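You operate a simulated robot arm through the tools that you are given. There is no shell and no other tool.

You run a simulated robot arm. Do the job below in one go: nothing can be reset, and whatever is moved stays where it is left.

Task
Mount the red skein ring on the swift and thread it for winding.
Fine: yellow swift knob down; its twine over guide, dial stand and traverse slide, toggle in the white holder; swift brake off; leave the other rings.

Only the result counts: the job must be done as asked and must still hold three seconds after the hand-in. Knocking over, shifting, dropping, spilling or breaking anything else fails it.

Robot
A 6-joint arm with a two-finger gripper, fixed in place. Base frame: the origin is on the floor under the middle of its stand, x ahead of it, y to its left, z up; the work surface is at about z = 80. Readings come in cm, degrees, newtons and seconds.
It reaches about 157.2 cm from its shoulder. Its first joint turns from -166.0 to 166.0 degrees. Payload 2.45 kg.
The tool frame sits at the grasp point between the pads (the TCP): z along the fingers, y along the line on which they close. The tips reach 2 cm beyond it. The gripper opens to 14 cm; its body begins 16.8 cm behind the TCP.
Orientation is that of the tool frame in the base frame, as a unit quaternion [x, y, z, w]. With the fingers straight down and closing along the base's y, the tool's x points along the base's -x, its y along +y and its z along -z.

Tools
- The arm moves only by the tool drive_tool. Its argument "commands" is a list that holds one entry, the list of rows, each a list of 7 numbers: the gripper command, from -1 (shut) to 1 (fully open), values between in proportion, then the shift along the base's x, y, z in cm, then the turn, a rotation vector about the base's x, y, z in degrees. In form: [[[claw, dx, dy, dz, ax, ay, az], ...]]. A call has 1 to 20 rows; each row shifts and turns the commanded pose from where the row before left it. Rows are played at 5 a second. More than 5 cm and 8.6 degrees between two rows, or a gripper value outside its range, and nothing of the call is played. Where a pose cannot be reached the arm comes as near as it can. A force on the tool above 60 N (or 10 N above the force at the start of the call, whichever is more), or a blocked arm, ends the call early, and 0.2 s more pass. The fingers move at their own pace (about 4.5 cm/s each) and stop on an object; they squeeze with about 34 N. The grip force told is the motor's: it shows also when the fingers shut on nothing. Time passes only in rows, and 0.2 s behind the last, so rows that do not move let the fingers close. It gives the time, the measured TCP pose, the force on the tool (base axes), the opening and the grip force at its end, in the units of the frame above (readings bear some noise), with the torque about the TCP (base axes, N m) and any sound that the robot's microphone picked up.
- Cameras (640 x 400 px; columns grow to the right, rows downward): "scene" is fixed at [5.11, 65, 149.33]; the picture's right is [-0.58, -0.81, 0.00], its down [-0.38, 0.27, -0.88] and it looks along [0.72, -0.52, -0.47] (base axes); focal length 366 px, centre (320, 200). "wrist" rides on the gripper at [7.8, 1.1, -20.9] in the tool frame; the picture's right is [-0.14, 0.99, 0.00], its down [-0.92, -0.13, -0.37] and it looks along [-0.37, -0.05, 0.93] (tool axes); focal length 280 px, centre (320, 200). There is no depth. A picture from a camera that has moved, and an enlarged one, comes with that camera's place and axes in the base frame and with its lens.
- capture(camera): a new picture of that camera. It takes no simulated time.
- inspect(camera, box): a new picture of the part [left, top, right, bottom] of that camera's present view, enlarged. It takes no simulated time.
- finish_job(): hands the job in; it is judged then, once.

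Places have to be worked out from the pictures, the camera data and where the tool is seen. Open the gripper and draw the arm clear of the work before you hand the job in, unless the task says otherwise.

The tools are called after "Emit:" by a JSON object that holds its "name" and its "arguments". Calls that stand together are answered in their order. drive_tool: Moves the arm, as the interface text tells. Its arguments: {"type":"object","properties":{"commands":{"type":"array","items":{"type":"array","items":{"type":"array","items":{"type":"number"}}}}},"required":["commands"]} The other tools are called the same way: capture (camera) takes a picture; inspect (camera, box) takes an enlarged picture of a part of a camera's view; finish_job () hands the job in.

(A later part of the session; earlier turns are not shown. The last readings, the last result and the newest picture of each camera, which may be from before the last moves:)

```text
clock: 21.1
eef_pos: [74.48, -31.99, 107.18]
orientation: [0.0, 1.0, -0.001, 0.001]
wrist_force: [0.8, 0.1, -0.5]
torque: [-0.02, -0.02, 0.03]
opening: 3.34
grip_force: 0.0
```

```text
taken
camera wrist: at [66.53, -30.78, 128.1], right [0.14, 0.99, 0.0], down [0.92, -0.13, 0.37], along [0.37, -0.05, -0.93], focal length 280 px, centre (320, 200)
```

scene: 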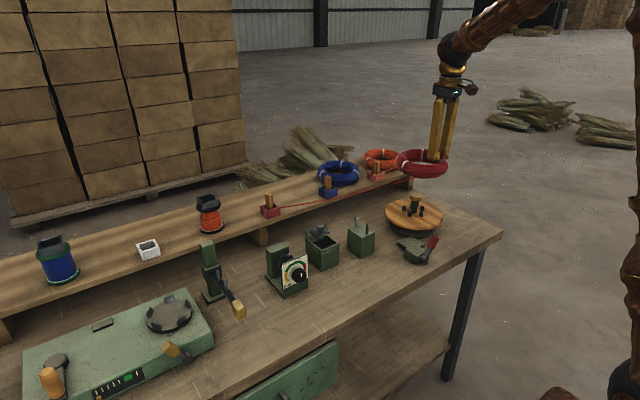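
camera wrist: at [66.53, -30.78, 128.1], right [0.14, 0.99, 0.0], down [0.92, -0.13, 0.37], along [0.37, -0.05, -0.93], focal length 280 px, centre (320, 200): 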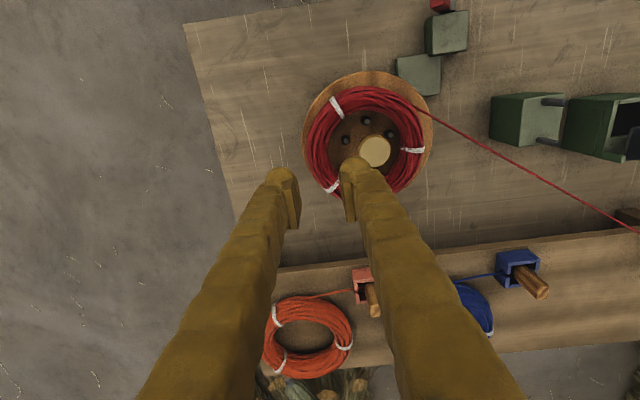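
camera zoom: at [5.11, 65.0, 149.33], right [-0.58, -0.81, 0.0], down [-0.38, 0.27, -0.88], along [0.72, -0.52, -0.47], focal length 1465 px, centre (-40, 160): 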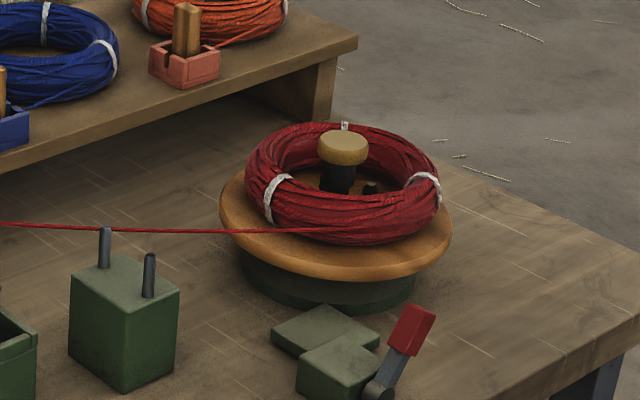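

The ring lies flat on the swift. Next I'll close the fingers, centre them over the yellow knob at about (74.7, -24.8, top z≈92.8), and approach from above.

Emit:
{"name": "drive_tool", "arguments": {"commands": [[[-1, 0.1, 3.6, 0, 0, 0, 0], [-1, 0.1, 3.5, 0, 0, 0, 0], [-1, 0, 0, -4, 0, 0, 0], [-1, 0, 0, -4, 0, 0, 0], [-1, 0, 0, 0, 0, 0, 0]]]}}

Emit:
{"name": "inspect", "arguments": {"camera": "scene", "box": [360, 130, 460, 240]}}

Emit:
{"name": "inspect", "arguments": {"camera": "wrist", "box": [180, 80, 460, 280]}}

```text
clock: 22.3
eef_pos: [74.68, -24.87, 99.02]
orientation: [0.0, 1.0, 0.0, 0.001]
wrist_force: [-0.4, -0.7, -0.6]
torque: [0.0, -0.02, 0.04]
opening: 0.02
grip_force: 29.6
```

```text
3.64 times, centred on (410, 185) of scene
camera zoom: at [5.11, 65.0, 149.33], right [-0.58, -0.81, 0.0], down [-0.38, 0.27, -0.88], along [0.72, -0.52, -0.47], focal length 1332 px, centre (-7, 254)
```

zoom: 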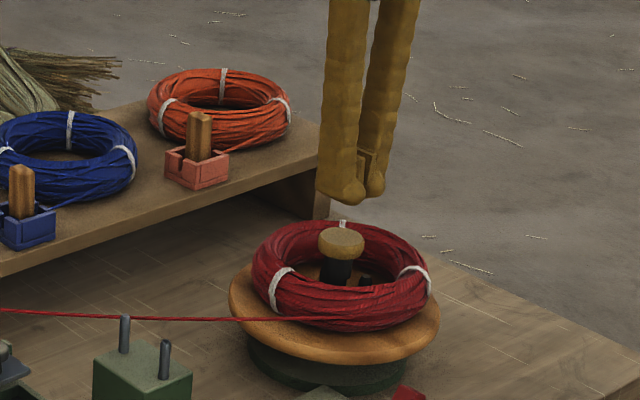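

```text
2.00 times, centred on (320, 180) of wrist
camera zoom: at [66.85, -23.59, 119.98], right [0.14, 0.99, 0.0], down [0.92, -0.13, 0.37], along [0.37, -0.05, -0.93], focal length 561 px, centre (320, 240)
```

zoom: 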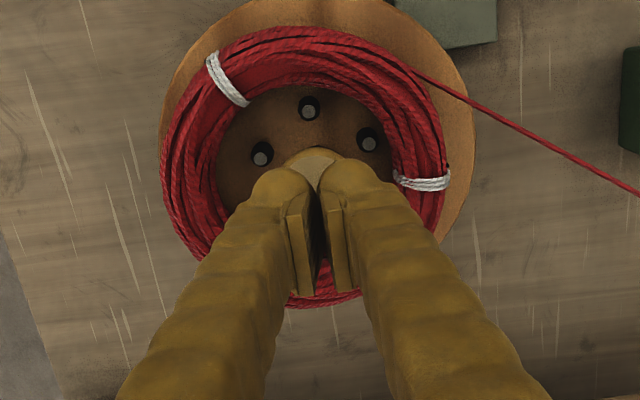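

The closed fingertips are lined up with the knob. I'll press down in small steps and watch the force.

Emit:
{"name": "drive_tool", "arguments": {"commands": [[[-1, 0, 0, -2, 0, 0, 0], [-1, 0, 0, -1.5, 0, 0, 0], [-1, 0, 0, -0.5, 0, 0, 0], [-1, 0, 0, -0.5, 0, 0, 0], [-1, 0, 0, -0.5, 0, 0, 0], [-1, 0, 0, -0.5, 0, 0, 0]]]}}

Emit:
{"name": "inspect", "arguments": {"camera": "scene", "box": [360, 130, 460, 240]}}

```text
clock: 23.7
eef_pos: [74.44, -24.95, 93.54]
orientation: [0.0, 1.0, -0.001, 0.001]
wrist_force: [0.1, -0.5, -0.2]
torque: [-0.03, -0.03, 0.02]
opening: 0.0
grip_force: 29.2
```

```text
3.64 times, centred on (410, 185) of scene
camera zoom: at [5.11, 65.0, 149.33], right [-0.58, -0.81, 0.0], down [-0.38, 0.27, -0.88], along [0.72, -0.52, -0.47], focal length 1332 px, centre (-7, 254)
```

zoom: 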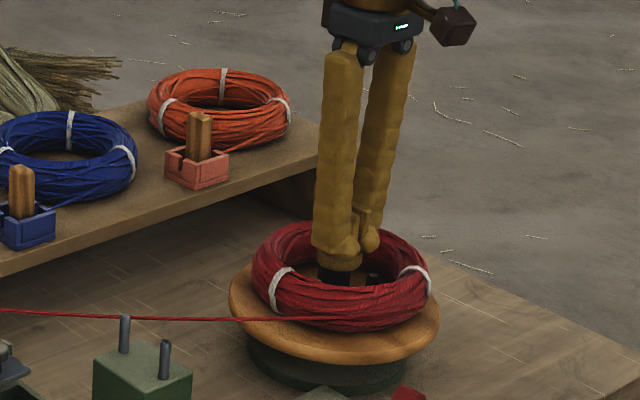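

The tip is just at the knob with no force yet. I'll keep pressing in small steps.

Emit:
{"name": "drive_tool", "arguments": {"commands": [[[-1, 0, 0, -0.4, 0, 0, 0], [-1, 0, 0, -0.4, 0, 0, 0], [-1, 0, 0, -0.4, 0, 0, 0], [-1, 0, 0, -0.4, 0, 0, 0]]]}}

Emit:
{"name": "inspect", "arguments": {"camera": "scene", "box": [360, 130, 460, 240]}}

Emit:
{"name": "inspect", "arguments": {"camera": "wrist", "box": [180, 80, 460, 280]}}

```text
clock: 24.7
eef_pos: [74.62, -24.94, 92.46]
orientation: [0.0, 1.0, -0.001, 0.004]
wrist_force: [-7.6, 1.4, 36.3]
torque: [0.06, 0.23, 0.06]
opening: 0.61
grip_force: 28.9
stopped in row 4: the force on the tool passed its limit at 66 N (the readings are from after the stop); the commanded pose is now the measured one
```

```text
3.64 times, centred on (410, 185) of scene
camera zoom: at [5.11, 65.0, 149.33], right [-0.58, -0.81, 0.0], down [-0.38, 0.27, -0.88], along [0.72, -0.52, -0.47], focal length 1332 px, centre (-7, 254)
```

zoom: 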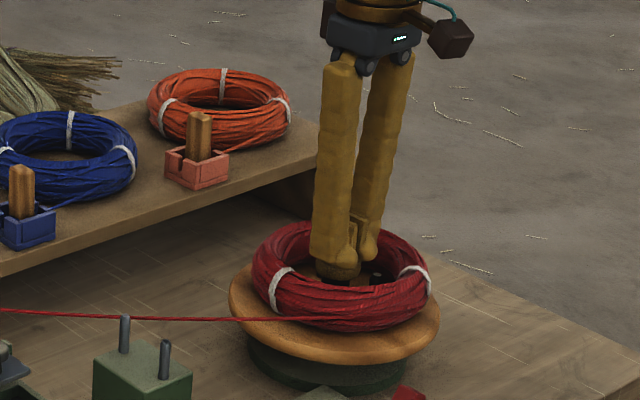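

```text
2.00 times, centred on (320, 180) of wrist
camera zoom: at [66.64, -23.68, 113.42], right [0.14, 0.99, 0.0], down [0.92, -0.13, 0.38], along [0.37, -0.05, -0.93], focal length 561 px, centre (320, 240)
```

zoom: 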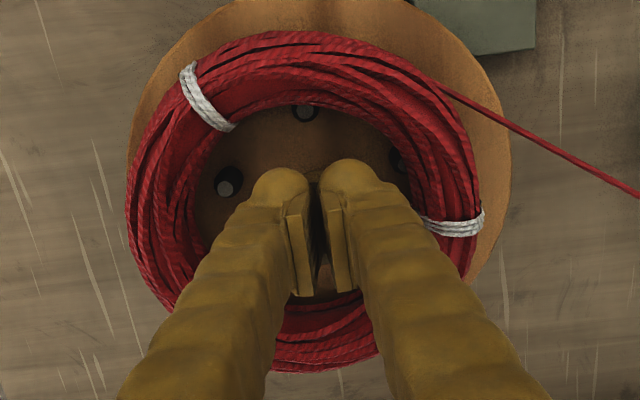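

The force rose sharply to 66 N after roughly 2.5 cm of knob travel, which suggests the knob has reached its stop. I'll lift off and check the knob and pins.

Emit:
{"name": "drive_tool", "arguments": {"commands": [[[-1, 0, 0, 1, 0, 0, 0], [-1, 0, 0, 3, 0, 0, 0], [-1, 0, 0, 4, 0, 0, 0], [-1, 0, -2, 4, 0, 0, 0], [-1, 0, -4.5, 0, 0, 0, 0], [-1, 0, -4.5, 0, 0, 0, 0], [-1, 0, 0, 0, 0, 0, 0]]]}}

Emit:
{"name": "inspect", "arguments": {"camera": "scene", "box": [360, 160, 460, 260]}}

Emit:
{"name": "inspect", "arguments": {"camera": "wrist", "box": [260, 50, 540, 250]}}

```text
clock: 26.3
eef_pos: [74.69, -35.94, 104.49]
orientation: [0.001, 1.0, -0.001, 0.003]
wrist_force: [0.1, -0.3, 0.6]
torque: [-0.01, -0.01, 0.0]
opening: 0.0
grip_force: 29.9
```

```text
4.00 times, centred on (410, 210) of scene
camera zoom: at [5.11, 65.0, 149.33], right [-0.58, -0.81, 0.0], down [-0.38, 0.27, -0.88], along [0.72, -0.52, -0.47], focal length 1465 px, centre (-40, 160)
```

zoom: 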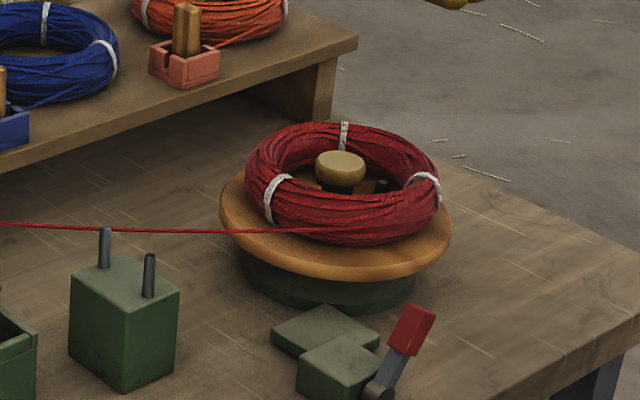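

```text
2.00 times, centred on (400, 150) of wrist
camera zoom: at [66.84, -34.72, 125.65], right [0.14, 0.99, 0.0], down [0.92, -0.13, 0.37], along [0.37, -0.05, -0.93], focal length 561 px, centre (160, 300)
```

zoom: 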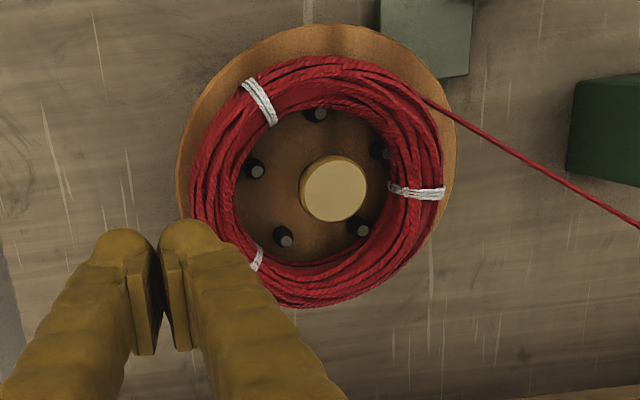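

The knob is clearly lower and the pins have spread out to the ring's inner edge. To make sure it's fully seated, I'll press once more with finer steps.

Emit:
{"name": "drive_tool", "arguments": {"commands": [[[-1, 0.1, 4.7, 0, 0, 0, 0], [-1, 0, 4.6, 0, 0, 0, 0], [-1, 0, 1.8, -3, 0, 0, 0], [-1, 0, 0, -4, 0, 0, 0], [-1, 0, 0, -3, 0, 0, 0], [-1, 0, 0, -1, 0, 0, 0], [-1, 0, 0, -0.5, 0, 0, 0], [-1, 0, 0, -0.3, 0, 0, 0], [-1, 0, 0, -0.2, 0, 0, 0], [-1, 0, 0, -0.2, 0, 0, 0]]]}}

Emit:
{"name": "inspect", "arguments": {"camera": "scene", "box": [360, 160, 460, 260]}}

```text
clock: 28.5
eef_pos: [74.62, -24.75, 92.38]
orientation: [0.0, 1.0, 0.0, 0.003]
wrist_force: [-17.5, 4.2, 57.2]
torque: [0.14, 0.61, -0.02]
opening: 0.59
grip_force: 29.3
```

```text
4.00 times, centred on (410, 210) of scene
camera zoom: at [5.11, 65.0, 149.33], right [-0.58, -0.81, 0.0], down [-0.38, 0.27, -0.88], along [0.72, -0.52, -0.47], focal length 1465 px, centre (-40, 160)
```

zoom: 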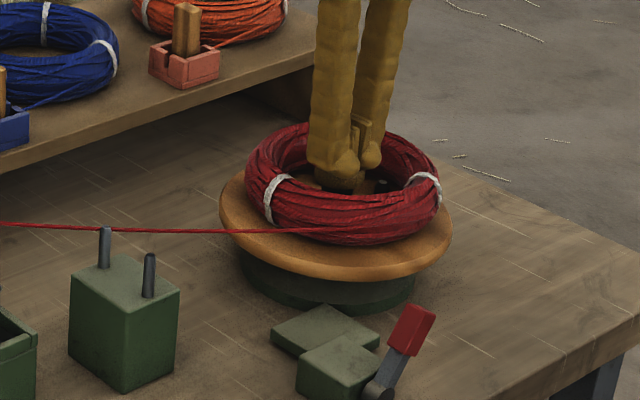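

The force reached 57 N at the same height, so the knob is against its stop. I'll lift off and go above the brake to localise the lever precisely.

Emit:
{"name": "drive_tool", "arguments": {"commands": [[[-1, 0, 0, 1, 0, 0, 0], [-1, 0, 0, 3, 0, 0, 0], [-1, 0, 0, 4, 0, 0, 0], [-1, -2, 1, 4, 0, 0, 0], [-0.6, -4, 2, 0, 0, 0, 0], [-0.3, -4, 2.5, 0, 0, 0, 0], [0, -4, 2.5, 0, 0, 0, 0], [0.2, -2, 2.5, 0, 0, 0, 0], [0.2, 0, 0, 0, 0, 0, 0]]]}}

Emit:
{"name": "inspect", "arguments": {"camera": "scene", "box": [360, 160, 460, 260]}}

Emit:
{"name": "capture", "arguments": {"camera": "wrist"}}

Emit:
{"name": "inspect", "arguments": {"camera": "wrist", "box": [240, 120, 400, 260]}}

```text
clock: 30.5
eef_pos: [58.6, -14.4, 104.1]
orientation: [0.0, 1.0, -0.001, 0.003]
wrist_force: [0.2, -0.3, 0.4]
torque: [-0.01, -0.02, 0.02]
opening: 8.38
grip_force: 0.1
```

```text
4.00 times, centred on (410, 210) of scene
camera zoom: at [5.11, 65.0, 149.33], right [-0.58, -0.81, 0.0], down [-0.38, 0.27, -0.88], along [0.72, -0.52, -0.47], focal length 1465 px, centre (-40, 160)
```

zoom: 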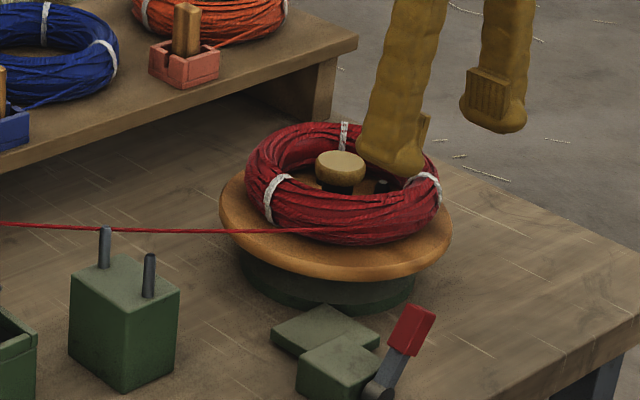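

```text
taken
camera wrist: at [50.65, -13.09, 125.02], right [0.14, 0.99, 0.0], down [0.92, -0.13, 0.37], along [0.37, -0.05, -0.93], focal length 280 px, centre (320, 200)
```

wrist: 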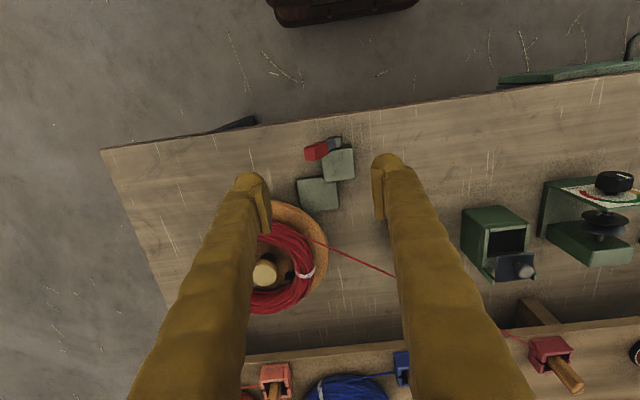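

```text
2.86 times, centred on (320, 190) of wrist
camera zoom: at [50.65, -13.09, 125.02], right [0.14, 0.99, 0.0], down [0.92, -0.13, 0.37], along [0.37, -0.05, -0.93], focal length 801 px, centre (320, 229)
```

zoom: 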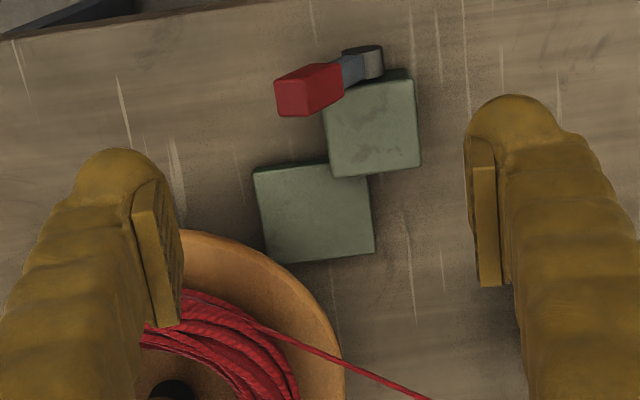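

In this view the lever's pivot is at about (58.4, -11.5, 83.3) and its red handle tip at about (58.6, -15.9, 88.5). I'll close the fingers, come down on its -y side, and look before pushing it towards +y.

Emit:
{"name": "drive_tool", "arguments": {"commands": [[[-0.4, 0, -3, 0, 0, 0, 0], [-1, 0, -3, 0, 0, 0, 0], [-1, 0, -0.3, -4, 0, 0, 0], [-1, 0, 0, -4, 0, 0, 0], [-1, 0, 0, -4, 0, 0, 0], [-1, 0, 0, -3, 0, 0, 0], [-1, 0, 0, -1, 0, 0, 0], [-1, 0, 0, 0, 0, 0, 0]]]}}

Emit:
{"name": "inspect", "arguments": {"camera": "scene", "box": [370, 190, 470, 280]}}

Emit:
{"name": "inspect", "arguments": {"camera": "wrist", "box": [240, 100, 520, 300]}}

```text
clock: 32.3
eef_pos: [58.73, -20.75, 88.04]
orientation: [0.0, 1.0, -0.002, 0.003]
wrist_force: [-0.3, 1.0, 0.7]
torque: [0.02, 0.01, -0.01]
opening: 0.0
grip_force: 29.4
```

```text
4.44 times, centred on (420, 235) of scene
camera zoom: at [5.11, 65.0, 149.33], right [-0.58, -0.81, 0.0], down [-0.38, 0.27, -0.88], along [0.72, -0.52, -0.47], focal length 1628 px, centre (-124, 44)
```

zoom: 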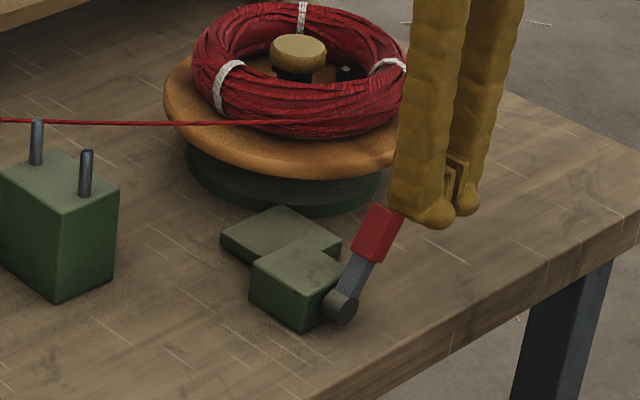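

```text
2.00 times, centred on (380, 200) of wrist
camera zoom: at [50.83, -19.47, 109.04], right [0.14, 0.99, 0.0], down [0.92, -0.13, 0.37], along [0.37, -0.05, -0.93], focal length 561 px, centre (200, 200)
```

zoom: 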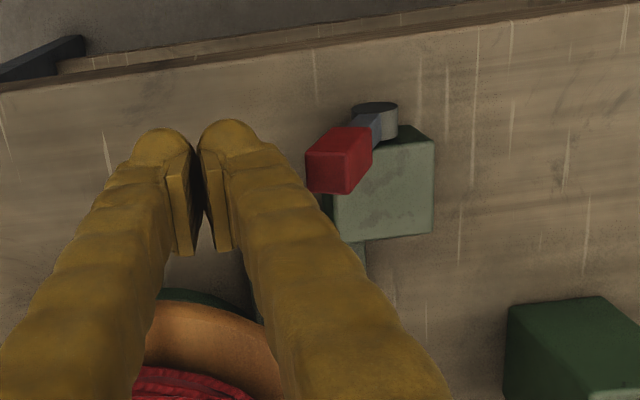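

The fingertips are about 1.5 cm on the -y side of the red handle and at its height. I'll push towards +y in small steps, then check.

Emit:
{"name": "drive_tool", "arguments": {"commands": [[[-1, 0, 1, 0, 0, 0, 0], [-1, 0, 0.8, 0, 0, 0, 0], [-1, 0, 0.8, 0, 0, 0, 0], [-1, 0, 0.8, 0, 0, 0, 0], [-1, 0, 0.8, 0, 0, 0, 0], [-1, 0, 0.8, 0, 0, 0, 0], [-1, 0, 0, 0, 0, 0, 0]]]}}

Emit:
{"name": "inspect", "arguments": {"camera": "scene", "box": [370, 190, 470, 280]}}

Emit:
{"name": "inspect", "arguments": {"camera": "wrist", "box": [240, 100, 520, 300]}}

```text
clock: 33.9
eef_pos: [58.73, -15.7, 88.04]
orientation: [0.0, 1.0, -0.001, 0.003]
wrist_force: [-0.3, 0.0, -0.3]
torque: [0.04, 0.0, -0.02]
opening: 0.01
grip_force: 29.5
```

```text
4.44 times, centred on (420, 235) of scene
camera zoom: at [5.11, 65.0, 149.33], right [-0.58, -0.81, 0.0], down [-0.38, 0.27, -0.88], along [0.72, -0.52, -0.47], focal length 1628 px, centre (-124, 44)
```

zoom: 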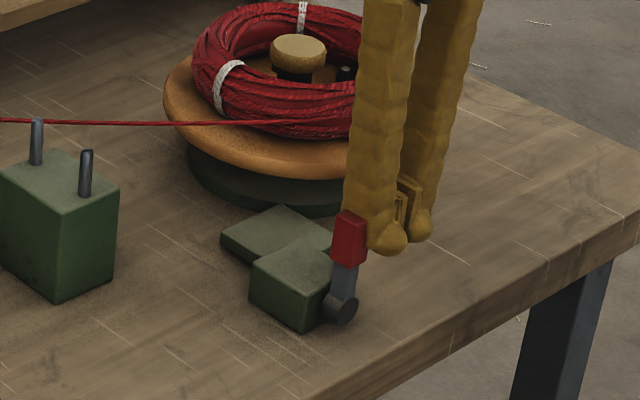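

```text
2.00 times, centred on (380, 200) of wrist
camera zoom: at [50.79, -14.41, 108.97], right [0.14, 0.99, 0.0], down [0.92, -0.13, 0.37], along [0.37, -0.05, -0.93], focal length 561 px, centre (200, 200)
```

zoom: 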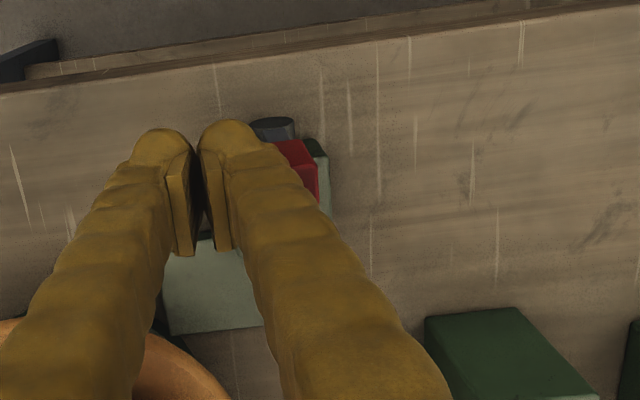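

The lever has swung to nearly vertical with little resistance. I'll keep pushing past vertical.

Emit:
{"name": "drive_tool", "arguments": {"commands": [[[-1, 0, 0.8, 0, 0, 0, 0], [-1, 0, 0.8, 0, 0, 0, 0], [-1, 0, 0.8, 0, 0, 0, 0], [-1, 0, 0.6, 0, 0, 0, 0], [-1, 0, 0, 0, 0, 0, 0]]]}}

Emit:
{"name": "inspect", "arguments": {"camera": "scene", "box": [370, 190, 470, 280]}}

Emit:
{"name": "inspect", "arguments": {"camera": "wrist", "box": [240, 100, 520, 300]}}

```text
clock: 35.1
eef_pos: [58.67, -12.66, 88.17]
orientation: [0.0, 1.0, -0.001, 0.002]
wrist_force: [-0.3, -4.0, 1.1]
torque: [-0.03, 0.01, 0.05]
opening: 0.03
grip_force: 29.3
```

```text
4.44 times, centred on (420, 235) of scene
camera zoom: at [5.11, 65.0, 149.33], right [-0.58, -0.81, 0.0], down [-0.38, 0.27, -0.88], along [0.72, -0.52, -0.47], focal length 1628 px, centre (-124, 44)
```

zoom: 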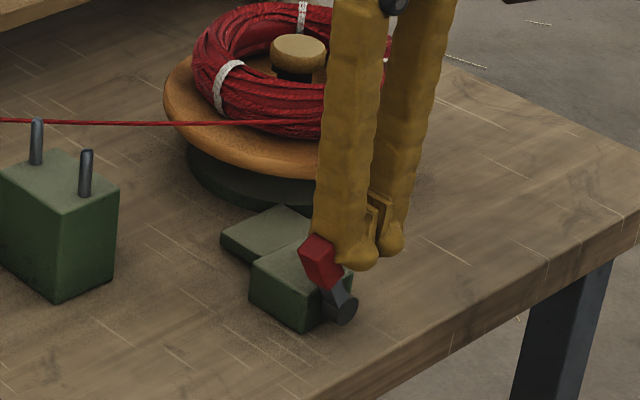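

```text
2.00 times, centred on (380, 200) of wrist
camera zoom: at [50.72, -11.39, 109.09], right [0.14, 0.99, 0.0], down [0.92, -0.13, 0.37], along [0.37, -0.05, -0.93], focal length 561 px, centre (200, 200)
```

zoom: 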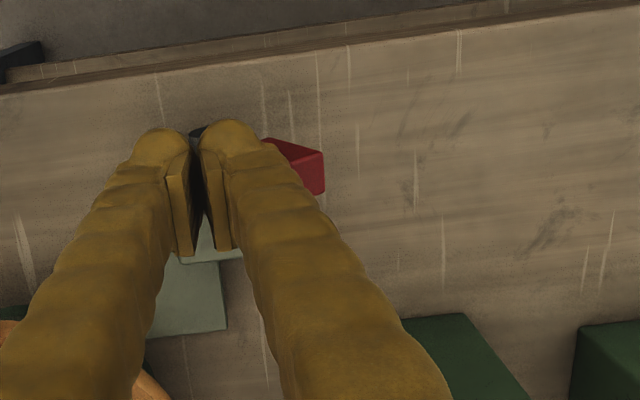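

The lever now leans towards +y with about 4 N of resistance, and the pad seems to have shifted away from the drum. I'll push slightly further to feel for a stop, then back off.

Emit:
{"name": "drive_tool", "arguments": {"commands": [[[-1, 0, 0.4, 0, 0, 0, 0], [-1, 0, 0.4, 0, 0, 0, 0]]]}}

Emit:
{"name": "inspect", "arguments": {"camera": "scene", "box": [370, 190, 470, 280]}}

```text
clock: 35.6
eef_pos: [58.62, -12.55, 88.23]
orientation: [0.001, 1.0, -0.002, 0.004]
wrist_force: [-5.9, -28.4, 11.9]
torque: [0.0, 0.08, 0.22]
opening: 0.0
grip_force: 29.5
stopped in row 2: the force on the tool passed its limit at 71 N (the readings are from after the stop); the commanded pose is now the measured one
```

```text
4.44 times, centred on (420, 235) of scene
camera zoom: at [5.11, 65.0, 149.33], right [-0.58, -0.81, 0.0], down [-0.38, 0.27, -0.88], along [0.72, -0.52, -0.47], focal length 1628 px, centre (-124, 44)
```

zoom: 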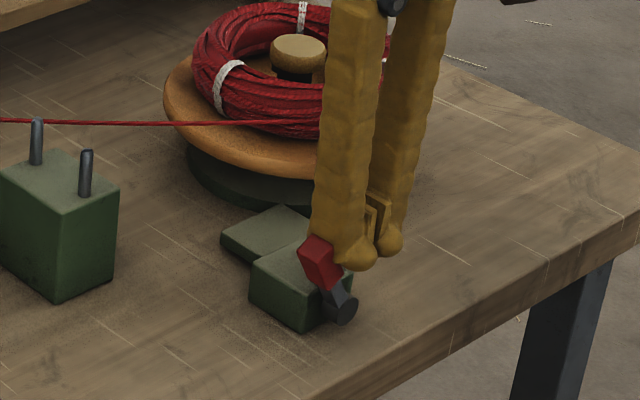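

That was the hard stop, so the lever is fully over. I'll back away and up, then check that the lever stays and the pad is clear of the drum.

Emit:
{"name": "drive_tool", "arguments": {"commands": [[[-1, 0, -0.8, 0, 0, 0, 0], [-1, 0, -1.5, 0, 0, 0, 0], [-1, 0, -0.5, 3, 0, 0, 0], [-1, 0, 0, 4.5, 0, 0, 0], [-1, 0, 0, 4.5, 0, 0, 0], [-0.4, 0, 0, 4.5, 0, 0, 0], [0, 0, 2, 0, 0, 0, 0], [0.3, 0, 0, 0, 0, 0, 0], [0.3, 0, 0, 0, 0, 0, 0]]]}}

Emit:
{"name": "inspect", "arguments": {"camera": "scene", "box": [370, 190, 470, 280]}}

Emit:
{"name": "inspect", "arguments": {"camera": "wrist", "box": [240, 120, 400, 260]}}

```text
clock: 37.6
eef_pos: [58.54, -13.06, 104.48]
orientation: [0.0, 1.0, -0.002, 0.002]
wrist_force: [0.1, 0.5, -0.6]
torque: [0.02, 0.03, 0.03]
opening: 8.51
grip_force: 0.0
```

```text
4.44 times, centred on (420, 235) of scene
camera zoom: at [5.11, 65.0, 149.33], right [-0.58, -0.81, 0.0], down [-0.38, 0.27, -0.88], along [0.72, -0.52, -0.47], focal length 1628 px, centre (-124, 44)
```

zoom: 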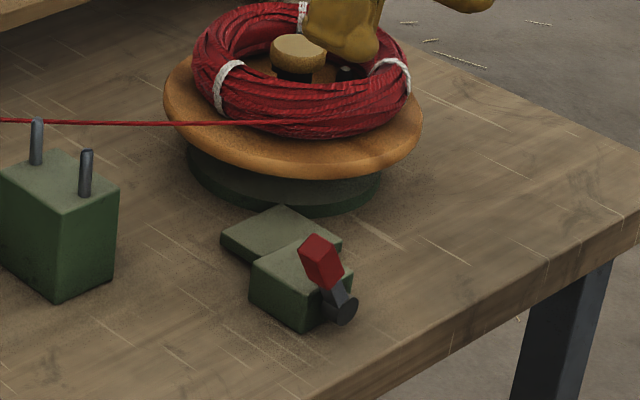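

```text
2.86 times, centred on (320, 190) of wrist
camera zoom: at [50.68, -11.89, 125.44], right [0.14, 0.99, 0.0], down [0.92, -0.13, 0.37], along [0.37, -0.05, -0.93], focal length 801 px, centre (320, 229)
```

zoom: 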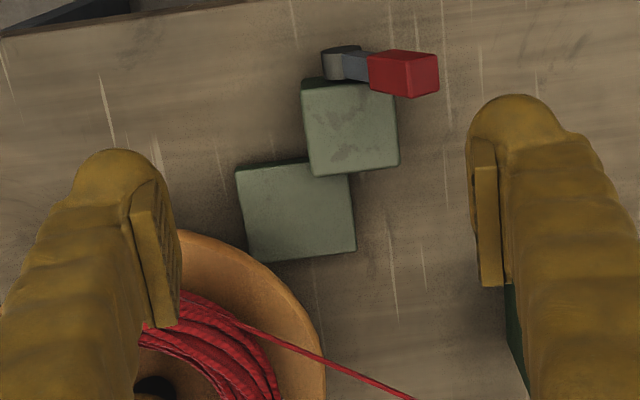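

The lever now leans towards +y, away from the swift, and stays there, but the pad itself doesn't visibly move. I'll check the brake by whether the swift turns freely when the twine is pulled. Now I'll go above the red toggle at about (96, 18.9).

Emit:
{"name": "drive_tool", "arguments": {"commands": [[[0, 3.4, 2.9, 0.7, 0, 0, 0], [-0.2, 3.4, 2.9, 0.7, 0, 0, 0], [-0.2, 3.4, 2.9, 0.7, 0, 0, 0], [-0.2, 3.4, 2.9, 0.7, 0, 0, 0], [-0.2, 3.4, 2.9, 0.7, 0, 0, 0], [-0.2, 3.4, 2.9, 0.7, 0, 0, 0], [-0.2, 3.4, 2.9, 0.7, 0, 0, 0], [-0.2, 3.4, 2.9, 0.7, 0, 0, 0], [-0.2, 3.4, 2.9, 0.7, 0, 0, 0], [-0.2, 3.4, 2.9, 0.7, 0, 0, 0], [-0.2, 3.4, 2.9, 0.7, 0, 0, 0], [-0.2, 0, 0, 0, 0, 0, 0]]]}}

Emit:
{"name": "capture", "arguments": {"camera": "wrist"}}

Emit:
{"name": "inspect", "arguments": {"camera": "wrist", "box": [260, 130, 400, 240]}}

Emit:
{"name": "capture", "arguments": {"camera": "scene"}}

```text
clock: 40.2
eef_pos: [96.13, 18.74, 112.31]
orientation: [0.0, 1.0, -0.002, 0.002]
wrist_force: [0.4, 0.7, -0.1]
torque: [-0.02, 0.01, 0.01]
opening: 5.59
grip_force: 0.2
```

```text
taken
camera wrist: at [88.22, 20.08, 133.16], right [0.14, 0.99, 0.0], down [0.92, -0.13, 0.37], along [0.37, -0.05, -0.93], focal length 280 px, centre (320, 200)
```

wrist: 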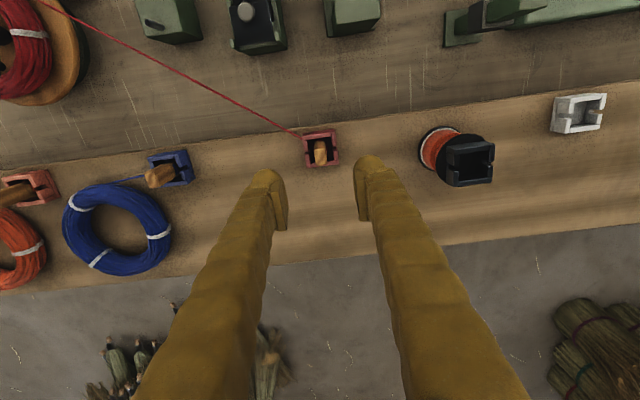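

```text
3.64 times, centred on (330, 185) of wrist
camera zoom: at [88.22, 20.08, 133.16], right [0.14, 0.99, 0.0], down [0.92, -0.13, 0.37], along [0.37, -0.05, -0.93], focal length 1020 px, centre (284, 254)
```

zoom: 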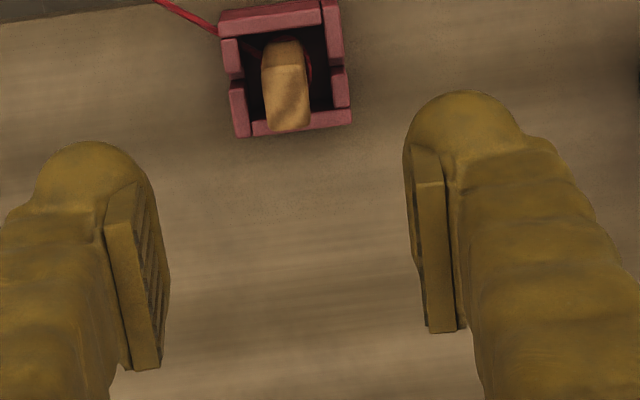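

```text
taken
```

scene: 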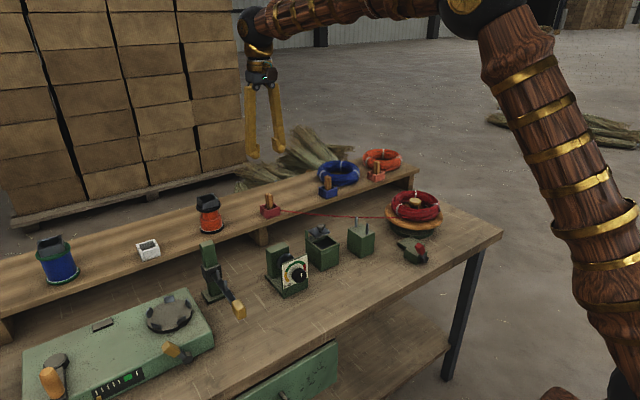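

The toggle is at about (96.6, 19.1), with its top near z=97.7 and its holder walls near z=93. I'll align and descend part way, then check again.

Emit:
{"name": "drive_tool", "arguments": {"commands": [[[-0.2, 0.4, 0.3, -4, 0, 0, 0], [-0.3, 0, 0, -4, 0, 0, 0], [-0.3, 0, 0, -3, 0, 0, 0], [-0.3, 0, 0, 0, 0, 0, 0]]]}}

Emit:
{"name": "inspect", "arguments": {"camera": "wrist", "box": [220, 100, 420, 240]}}

Emit:
{"name": "inspect", "arguments": {"camera": "scene", "box": [220, 150, 320, 230]}}

```text
clock: 41.2
eef_pos: [96.38, 19.03, 101.29]
orientation: [-0.001, 1.0, -0.002, 0.004]
wrist_force: [-0.2, 0.7, -0.2]
torque: [0.02, -0.02, -0.01]
opening: 4.92
grip_force: 0.1
```

```text
2.86 times, centred on (320, 170) of wrist
camera zoom: at [88.42, 20.28, 122.31], right [0.14, 0.99, 0.0], down [0.92, -0.13, 0.37], along [0.37, -0.05, -0.93], focal length 801 px, centre (320, 286)
```

zoom: 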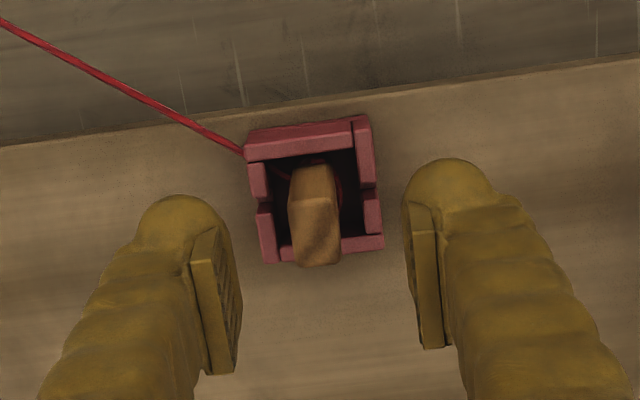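

```text
5.00 times, centred on (270, 190) of scene
camera zoom: at [5.11, 65.0, 149.33], right [-0.58, -0.81, 0.0], down [-0.38, 0.27, -0.88], along [0.72, -0.52, -0.47], focal length 1831 px, centre (570, 250)
```

zoom: 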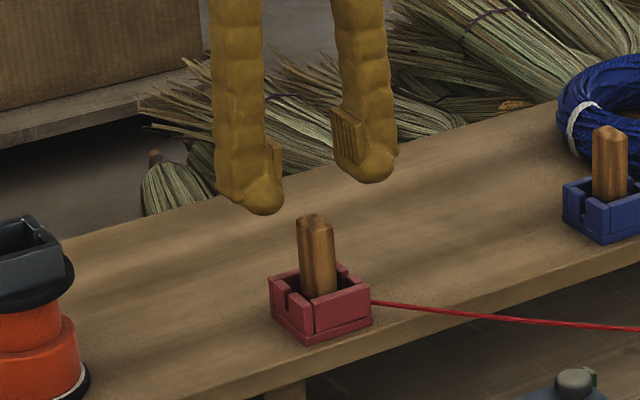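

The toggle is centred between the fingers, slightly forward in x. I'll go down to z≈96 with the tips just above the holder walls, then close on it.

Emit:
{"name": "drive_tool", "arguments": {"commands": [[[-0.3, 0.25, 0.05, -2.5, 0, 0, 0], [-0.3, 0, 0, -2, 0, 0, 0], [-0.3, 0, 0, -0.7, 0, 0, 0], [-0.3, 0, 0, 0, 0, 0, 0]]]}}

Emit:
{"name": "inspect", "arguments": {"camera": "wrist", "box": [220, 100, 420, 240]}}

Emit:
{"name": "inspect", "arguments": {"camera": "scene", "box": [220, 150, 320, 230]}}

```text
clock: 42.2
eef_pos: [96.64, 19.04, 96.13]
orientation: [0.001, 1.0, -0.001, 0.002]
wrist_force: [0.0, 0.5, 0.3]
torque: [-0.01, 0.02, 0.0]
opening: 4.9
grip_force: 0.0
```

```text
2.86 times, centred on (320, 170) of wrist
camera zoom: at [88.75, 20.38, 117.04], right [0.14, 0.99, 0.0], down [0.92, -0.13, 0.37], along [0.37, -0.05, -0.93], focal length 801 px, centre (320, 286)
```

zoom: 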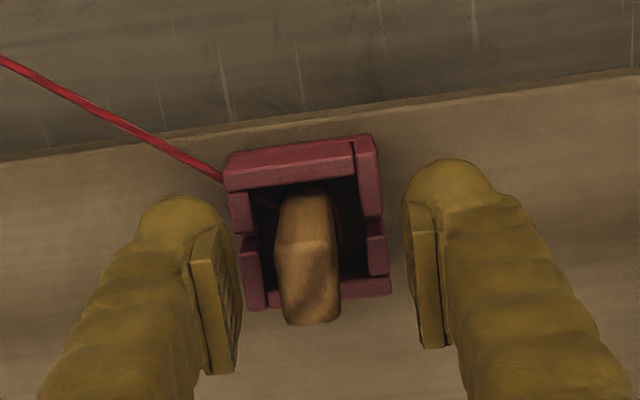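

```text
5.00 times, centred on (270, 190) of scene
camera zoom: at [5.11, 65.0, 149.33], right [-0.58, -0.81, 0.0], down [-0.38, 0.27, -0.88], along [0.72, -0.52, -0.47], focal length 1831 px, centre (570, 250)
```

zoom: 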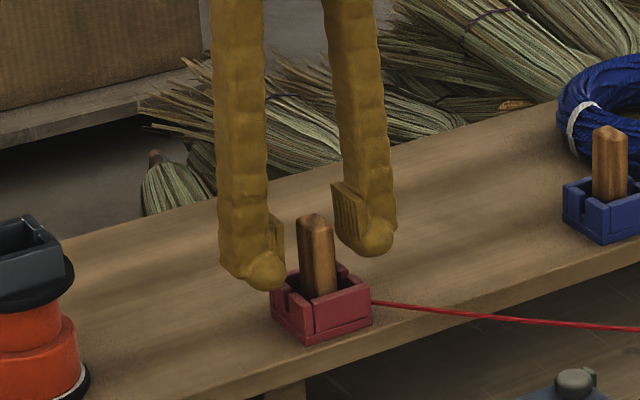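

The toggle sits between the pads at the right height. I'll close on it and wait for a firm grip.

Emit:
{"name": "drive_tool", "arguments": {"commands": [[[-1, 0, 0, 0, 0, 0, 0], [-1, 0, 0, 0, 0, 0, 0], [-1, 0, 0, 0, 0, 0, 0], [-1, 0, 0, 0, 0, 0, 0]]]}}

Emit:
{"name": "inspect", "arguments": {"camera": "wrist", "box": [220, 100, 420, 240]}}

Emit:
{"name": "inspect", "arguments": {"camera": "scene", "box": [220, 150, 320, 230]}}

```text
clock: 43.2
eef_pos: [96.66, 18.97, 96.21]
orientation: [0.0, 1.0, -0.001, 0.002]
wrist_force: [0.2, -0.3, 0.2]
torque: [0.01, -0.05, -0.05]
opening: 1.42
grip_force: 34.1
```

```text
2.86 times, centred on (320, 170) of wrist
camera zoom: at [88.75, 20.38, 117.07], right [0.14, 0.99, 0.0], down [0.92, -0.13, 0.37], along [0.37, -0.05, -0.93], focal length 801 px, centre (320, 286)
```

zoom: 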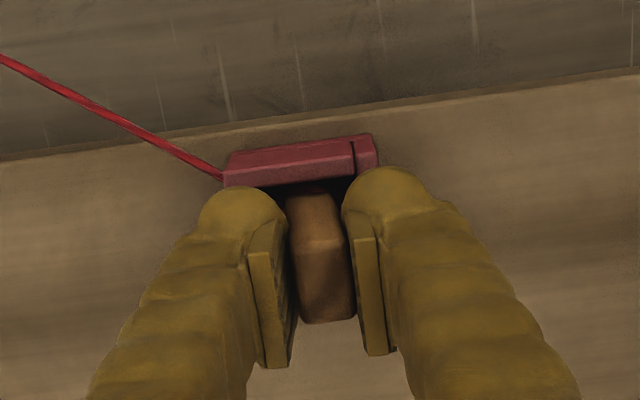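

```text
5.00 times, centred on (270, 190) of scene
camera zoom: at [5.11, 65.0, 149.33], right [-0.58, -0.81, 0.0], down [-0.38, 0.27, -0.88], along [0.72, -0.52, -0.47], focal length 1831 px, centre (570, 250)
```

zoom: 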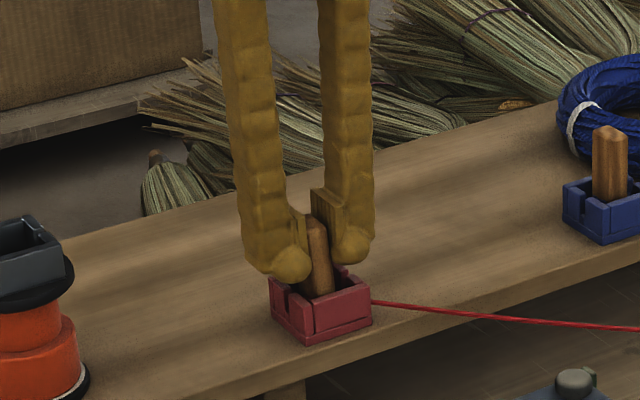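

The toggle is held with 34 N at z≈96.2. I'll lift it straight out, then carry it high to between the dial stand and the traverse, keeping the twine above the guide pins.

Emit:
{"name": "drive_tool", "arguments": {"commands": [[[-1, 0, 0, 2, 0, 0, 0], [-1, 0, 0, 4, 0, 0, 0], [-1, 0, 0, 4.5, 0, 0, 0], [-1, -1.5, 0, 2, 0, 0, 0], [-1, 0, 0, 0, 0, 0, 0]]]}}

Emit:
{"name": "capture", "arguments": {"camera": "scene"}}

Emit:
{"name": "inspect", "arguments": {"camera": "scene", "box": [220, 90, 320, 230]}}

Emit:
{"name": "inspect", "arguments": {"camera": "wrist", "box": [220, 100, 420, 240]}}

```text
clock: 44.4
eef_pos: [95.2, 19.11, 108.61]
orientation: [0.0, 1.0, -0.002, 0.003]
wrist_force: [-0.4, -0.1, -0.2]
torque: [-0.04, -0.01, 0.03]
opening: 1.41
grip_force: 34.1
```

```text
taken
```

scene: 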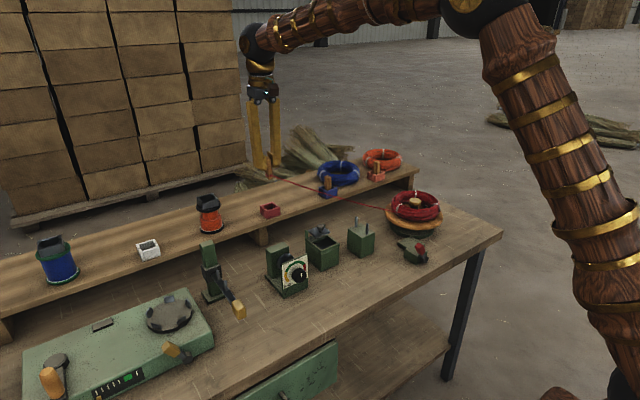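

```text
2.86 times, centred on (270, 160) of scene
camera zoom: at [5.11, 65.0, 149.33], right [-0.58, -0.81, 0.0], down [-0.38, 0.27, -0.88], along [0.72, -0.52, -0.47], focal length 1046 px, centre (463, 314)
```

zoom: 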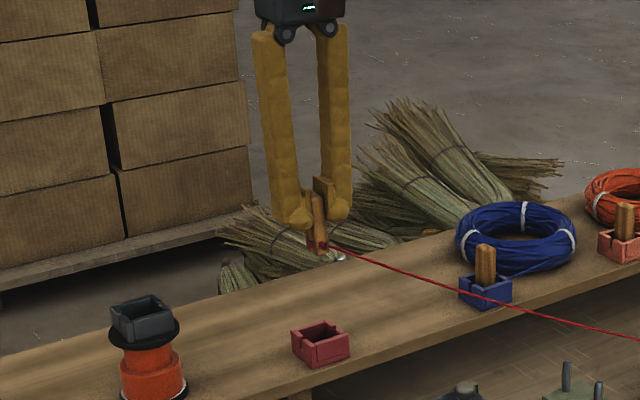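

```text
2.86 times, centred on (320, 170) of wrist
camera zoom: at [87.28, 20.44, 129.56], right [0.14, 0.99, 0.0], down [0.92, -0.13, 0.37], along [0.37, -0.05, -0.93], focal length 801 px, centre (320, 286)
```

zoom: 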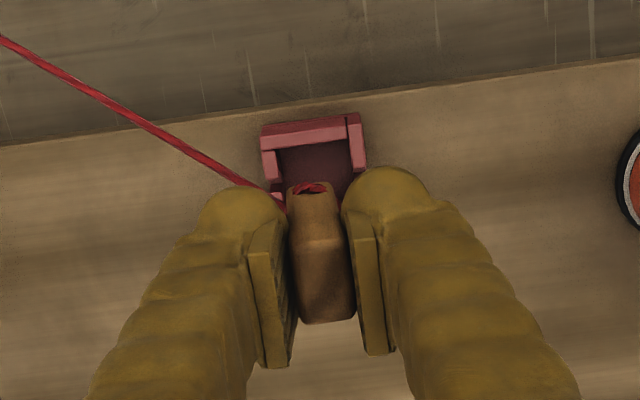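

The toggle is out, with its bottom at about TCP minus 5.4 cm and the twine tied just above its bottom end. I'll carry it to about (75.5, 35.5) at this height.

Emit:
{"name": "drive_tool", "arguments": {"commands": [[[-1, -3.3, 2.7, 0, 0, 0, 0], [-1, -3.3, 2.7, 0, 0, 0, 0], [-1, -3.3, 2.7, 0, 0, 0, 0], [-1, -3.3, 2.7, 0, 0, 0, 0], [-1, -3.3, 2.7, 0, 0, 0, 0], [-1, -3.2, 2.9, 0, 0, 0, 0], [-1, 0, 0, 0, 0, 0, 0]]]}}

Emit:
{"name": "capture", "arguments": {"camera": "scene"}}

Emit:
{"name": "capture", "arguments": {"camera": "wrist"}}

Emit:
{"name": "inspect", "arguments": {"camera": "wrist", "box": [40, 20, 340, 220]}}

```text
clock: 46.0
eef_pos: [75.26, 35.35, 108.74]
orientation: [0.0, 1.0, -0.001, 0.003]
wrist_force: [0.7, 0.4, -0.7]
torque: [-0.02, 0.02, 0.03]
opening: 1.44
grip_force: 33.7
```

```text
taken
```

scene: 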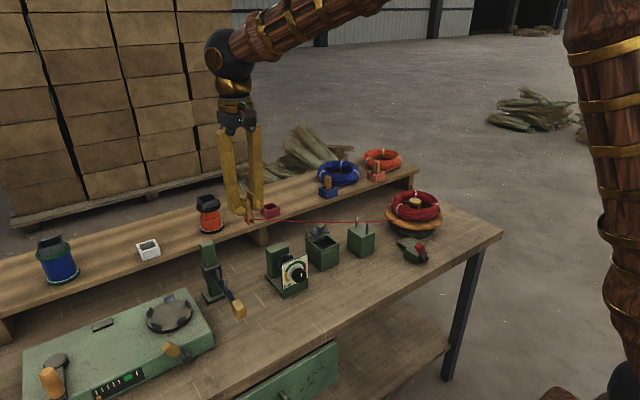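

```text
taken
camera wrist: at [67.49, 36.67, 129.53], right [0.14, 0.99, 0.0], down [0.92, -0.13, 0.37], along [0.37, -0.05, -0.93], focal length 280 px, centre (320, 200)
```

wrist: 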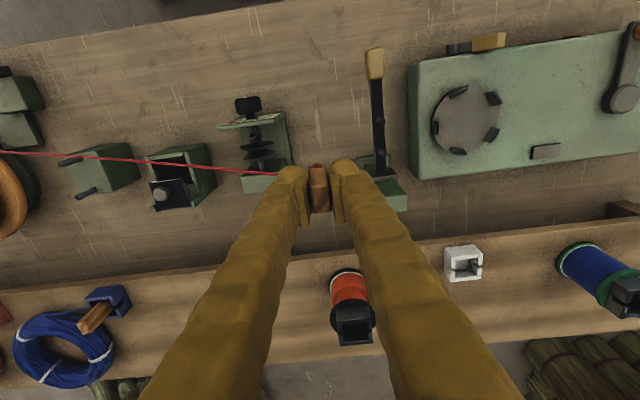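

```text
2.00 times, centred on (190, 120) of wrist
camera zoom: at [67.49, 36.67, 129.53], right [0.14, 0.99, 0.0], down [0.92, -0.13, 0.37], along [0.37, -0.05, -0.93], focal length 561 px, centre (580, 360)
```

zoom: 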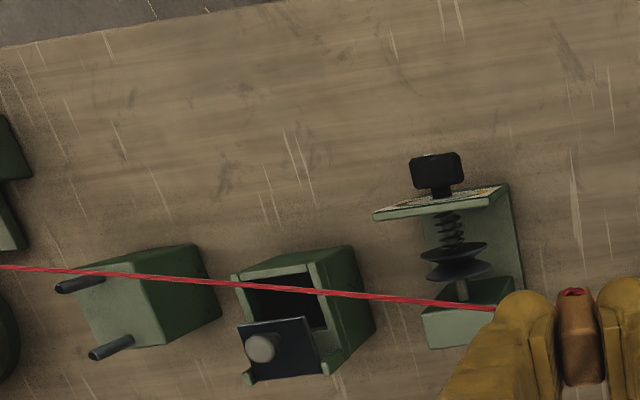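

The twine now runs in one straight line over the box and the dial stand. Before lowering I need the disc gap and the pin gaps accurately, so I'll zoom in on them.

Emit:
{"name": "inspect", "arguments": {"camera": "scene", "box": [255, 230, 325, 300]}}

Emit:
{"name": "inspect", "arguments": {"camera": "wrist", "box": [210, 85, 300, 205]}}

Emit:
{"name": "inspect", "arguments": {"camera": "wrist", "box": [40, 130, 150, 210]}}

Emit:
{"name": "inspect", "arguments": {"camera": "scene", "box": [190, 190, 270, 330]}}

Emit:
{"name": "inspect", "arguments": {"camera": "wrist", "box": [340, 40, 420, 220]}}

Emit:
{"name": "inspect", "arguments": {"camera": "wrist", "box": [420, 220, 510, 310]}}

```text
5.71 times, centred on (290, 265) of scene
camera zoom: at [5.11, 65.0, 149.33], right [-0.58, -0.81, 0.0], down [-0.38, 0.27, -0.88], along [0.72, -0.52, -0.47], focal length 2093 px, centre (491, -171)
```

zoom: 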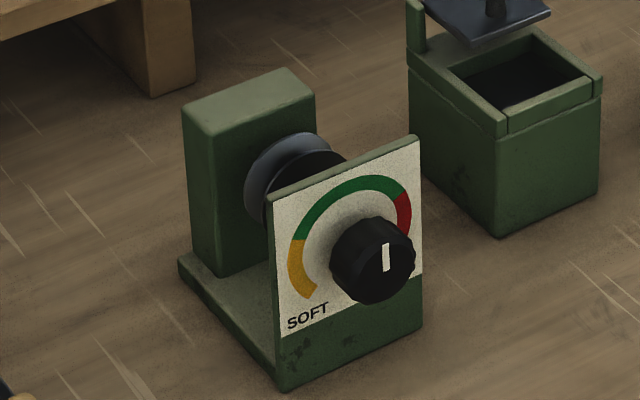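

```text
3.33 times, centred on (255, 145) of wrist
camera zoom: at [67.49, 36.67, 129.53], right [0.14, 0.99, 0.0], down [0.92, -0.13, 0.37], along [0.37, -0.05, -0.93], focal length 935 px, centre (537, 383)
```

zoom: 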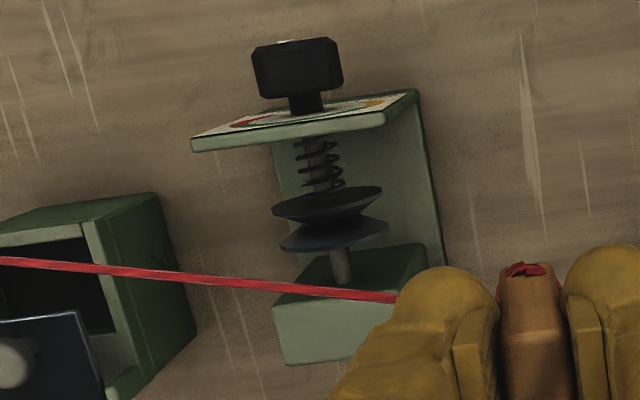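

```text
5.00 times, centred on (95, 170) of wrist
camera zoom: at [67.49, 36.67, 129.53], right [0.14, 0.99, 0.0], down [0.92, -0.13, 0.37], along [0.37, -0.05, -0.93], focal length 1402 px, centre (1445, 350)
```

zoom: 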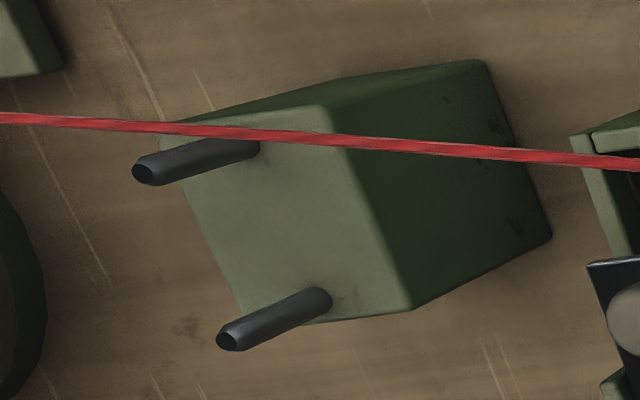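

```text
2.86 times, centred on (230, 260) of scene
camera zoom: at [5.11, 65.0, 149.33], right [-0.58, -0.81, 0.0], down [-0.38, 0.27, -0.88], along [0.72, -0.52, -0.47], focal length 1046 px, centre (577, 29)
```

zoom: 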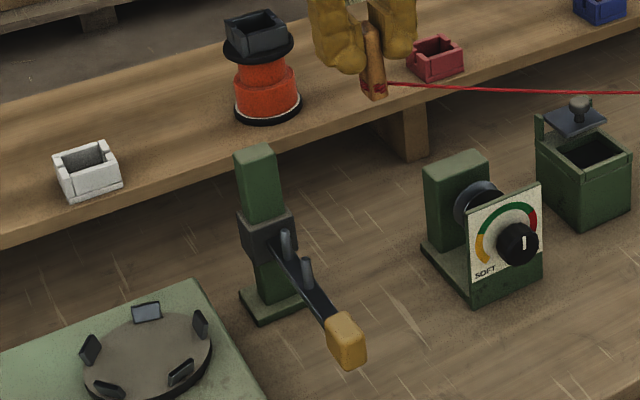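

```text
2.22 times, centred on (380, 130) of wrist
camera zoom: at [67.49, 36.67, 129.53], right [0.14, 0.99, 0.0], down [0.92, -0.13, 0.37], along [0.37, -0.05, -0.93], focal length 623 px, centre (187, 356)
```

zoom: 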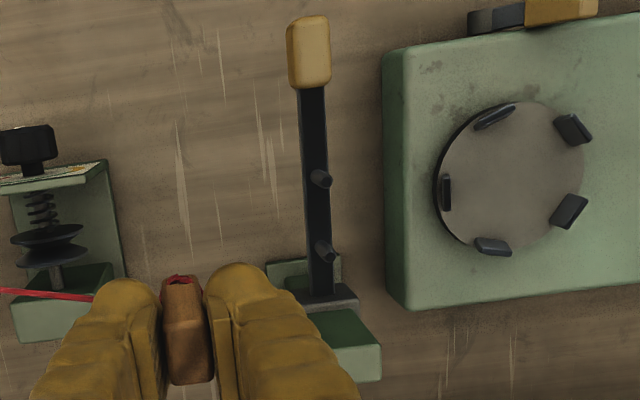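

```text
4.44 times, centred on (465, 265) of wrist
camera zoom: at [67.49, 36.67, 129.53], right [0.14, 0.99, 0.0], down [0.92, -0.13, 0.37], along [0.37, -0.05, -0.93], focal length 1246 px, centre (-324, -89)
```

zoom: 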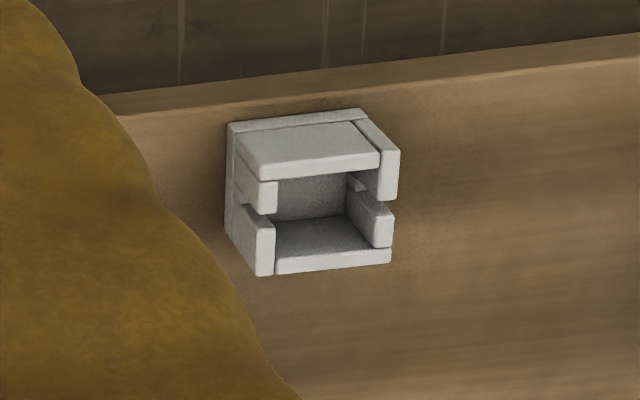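

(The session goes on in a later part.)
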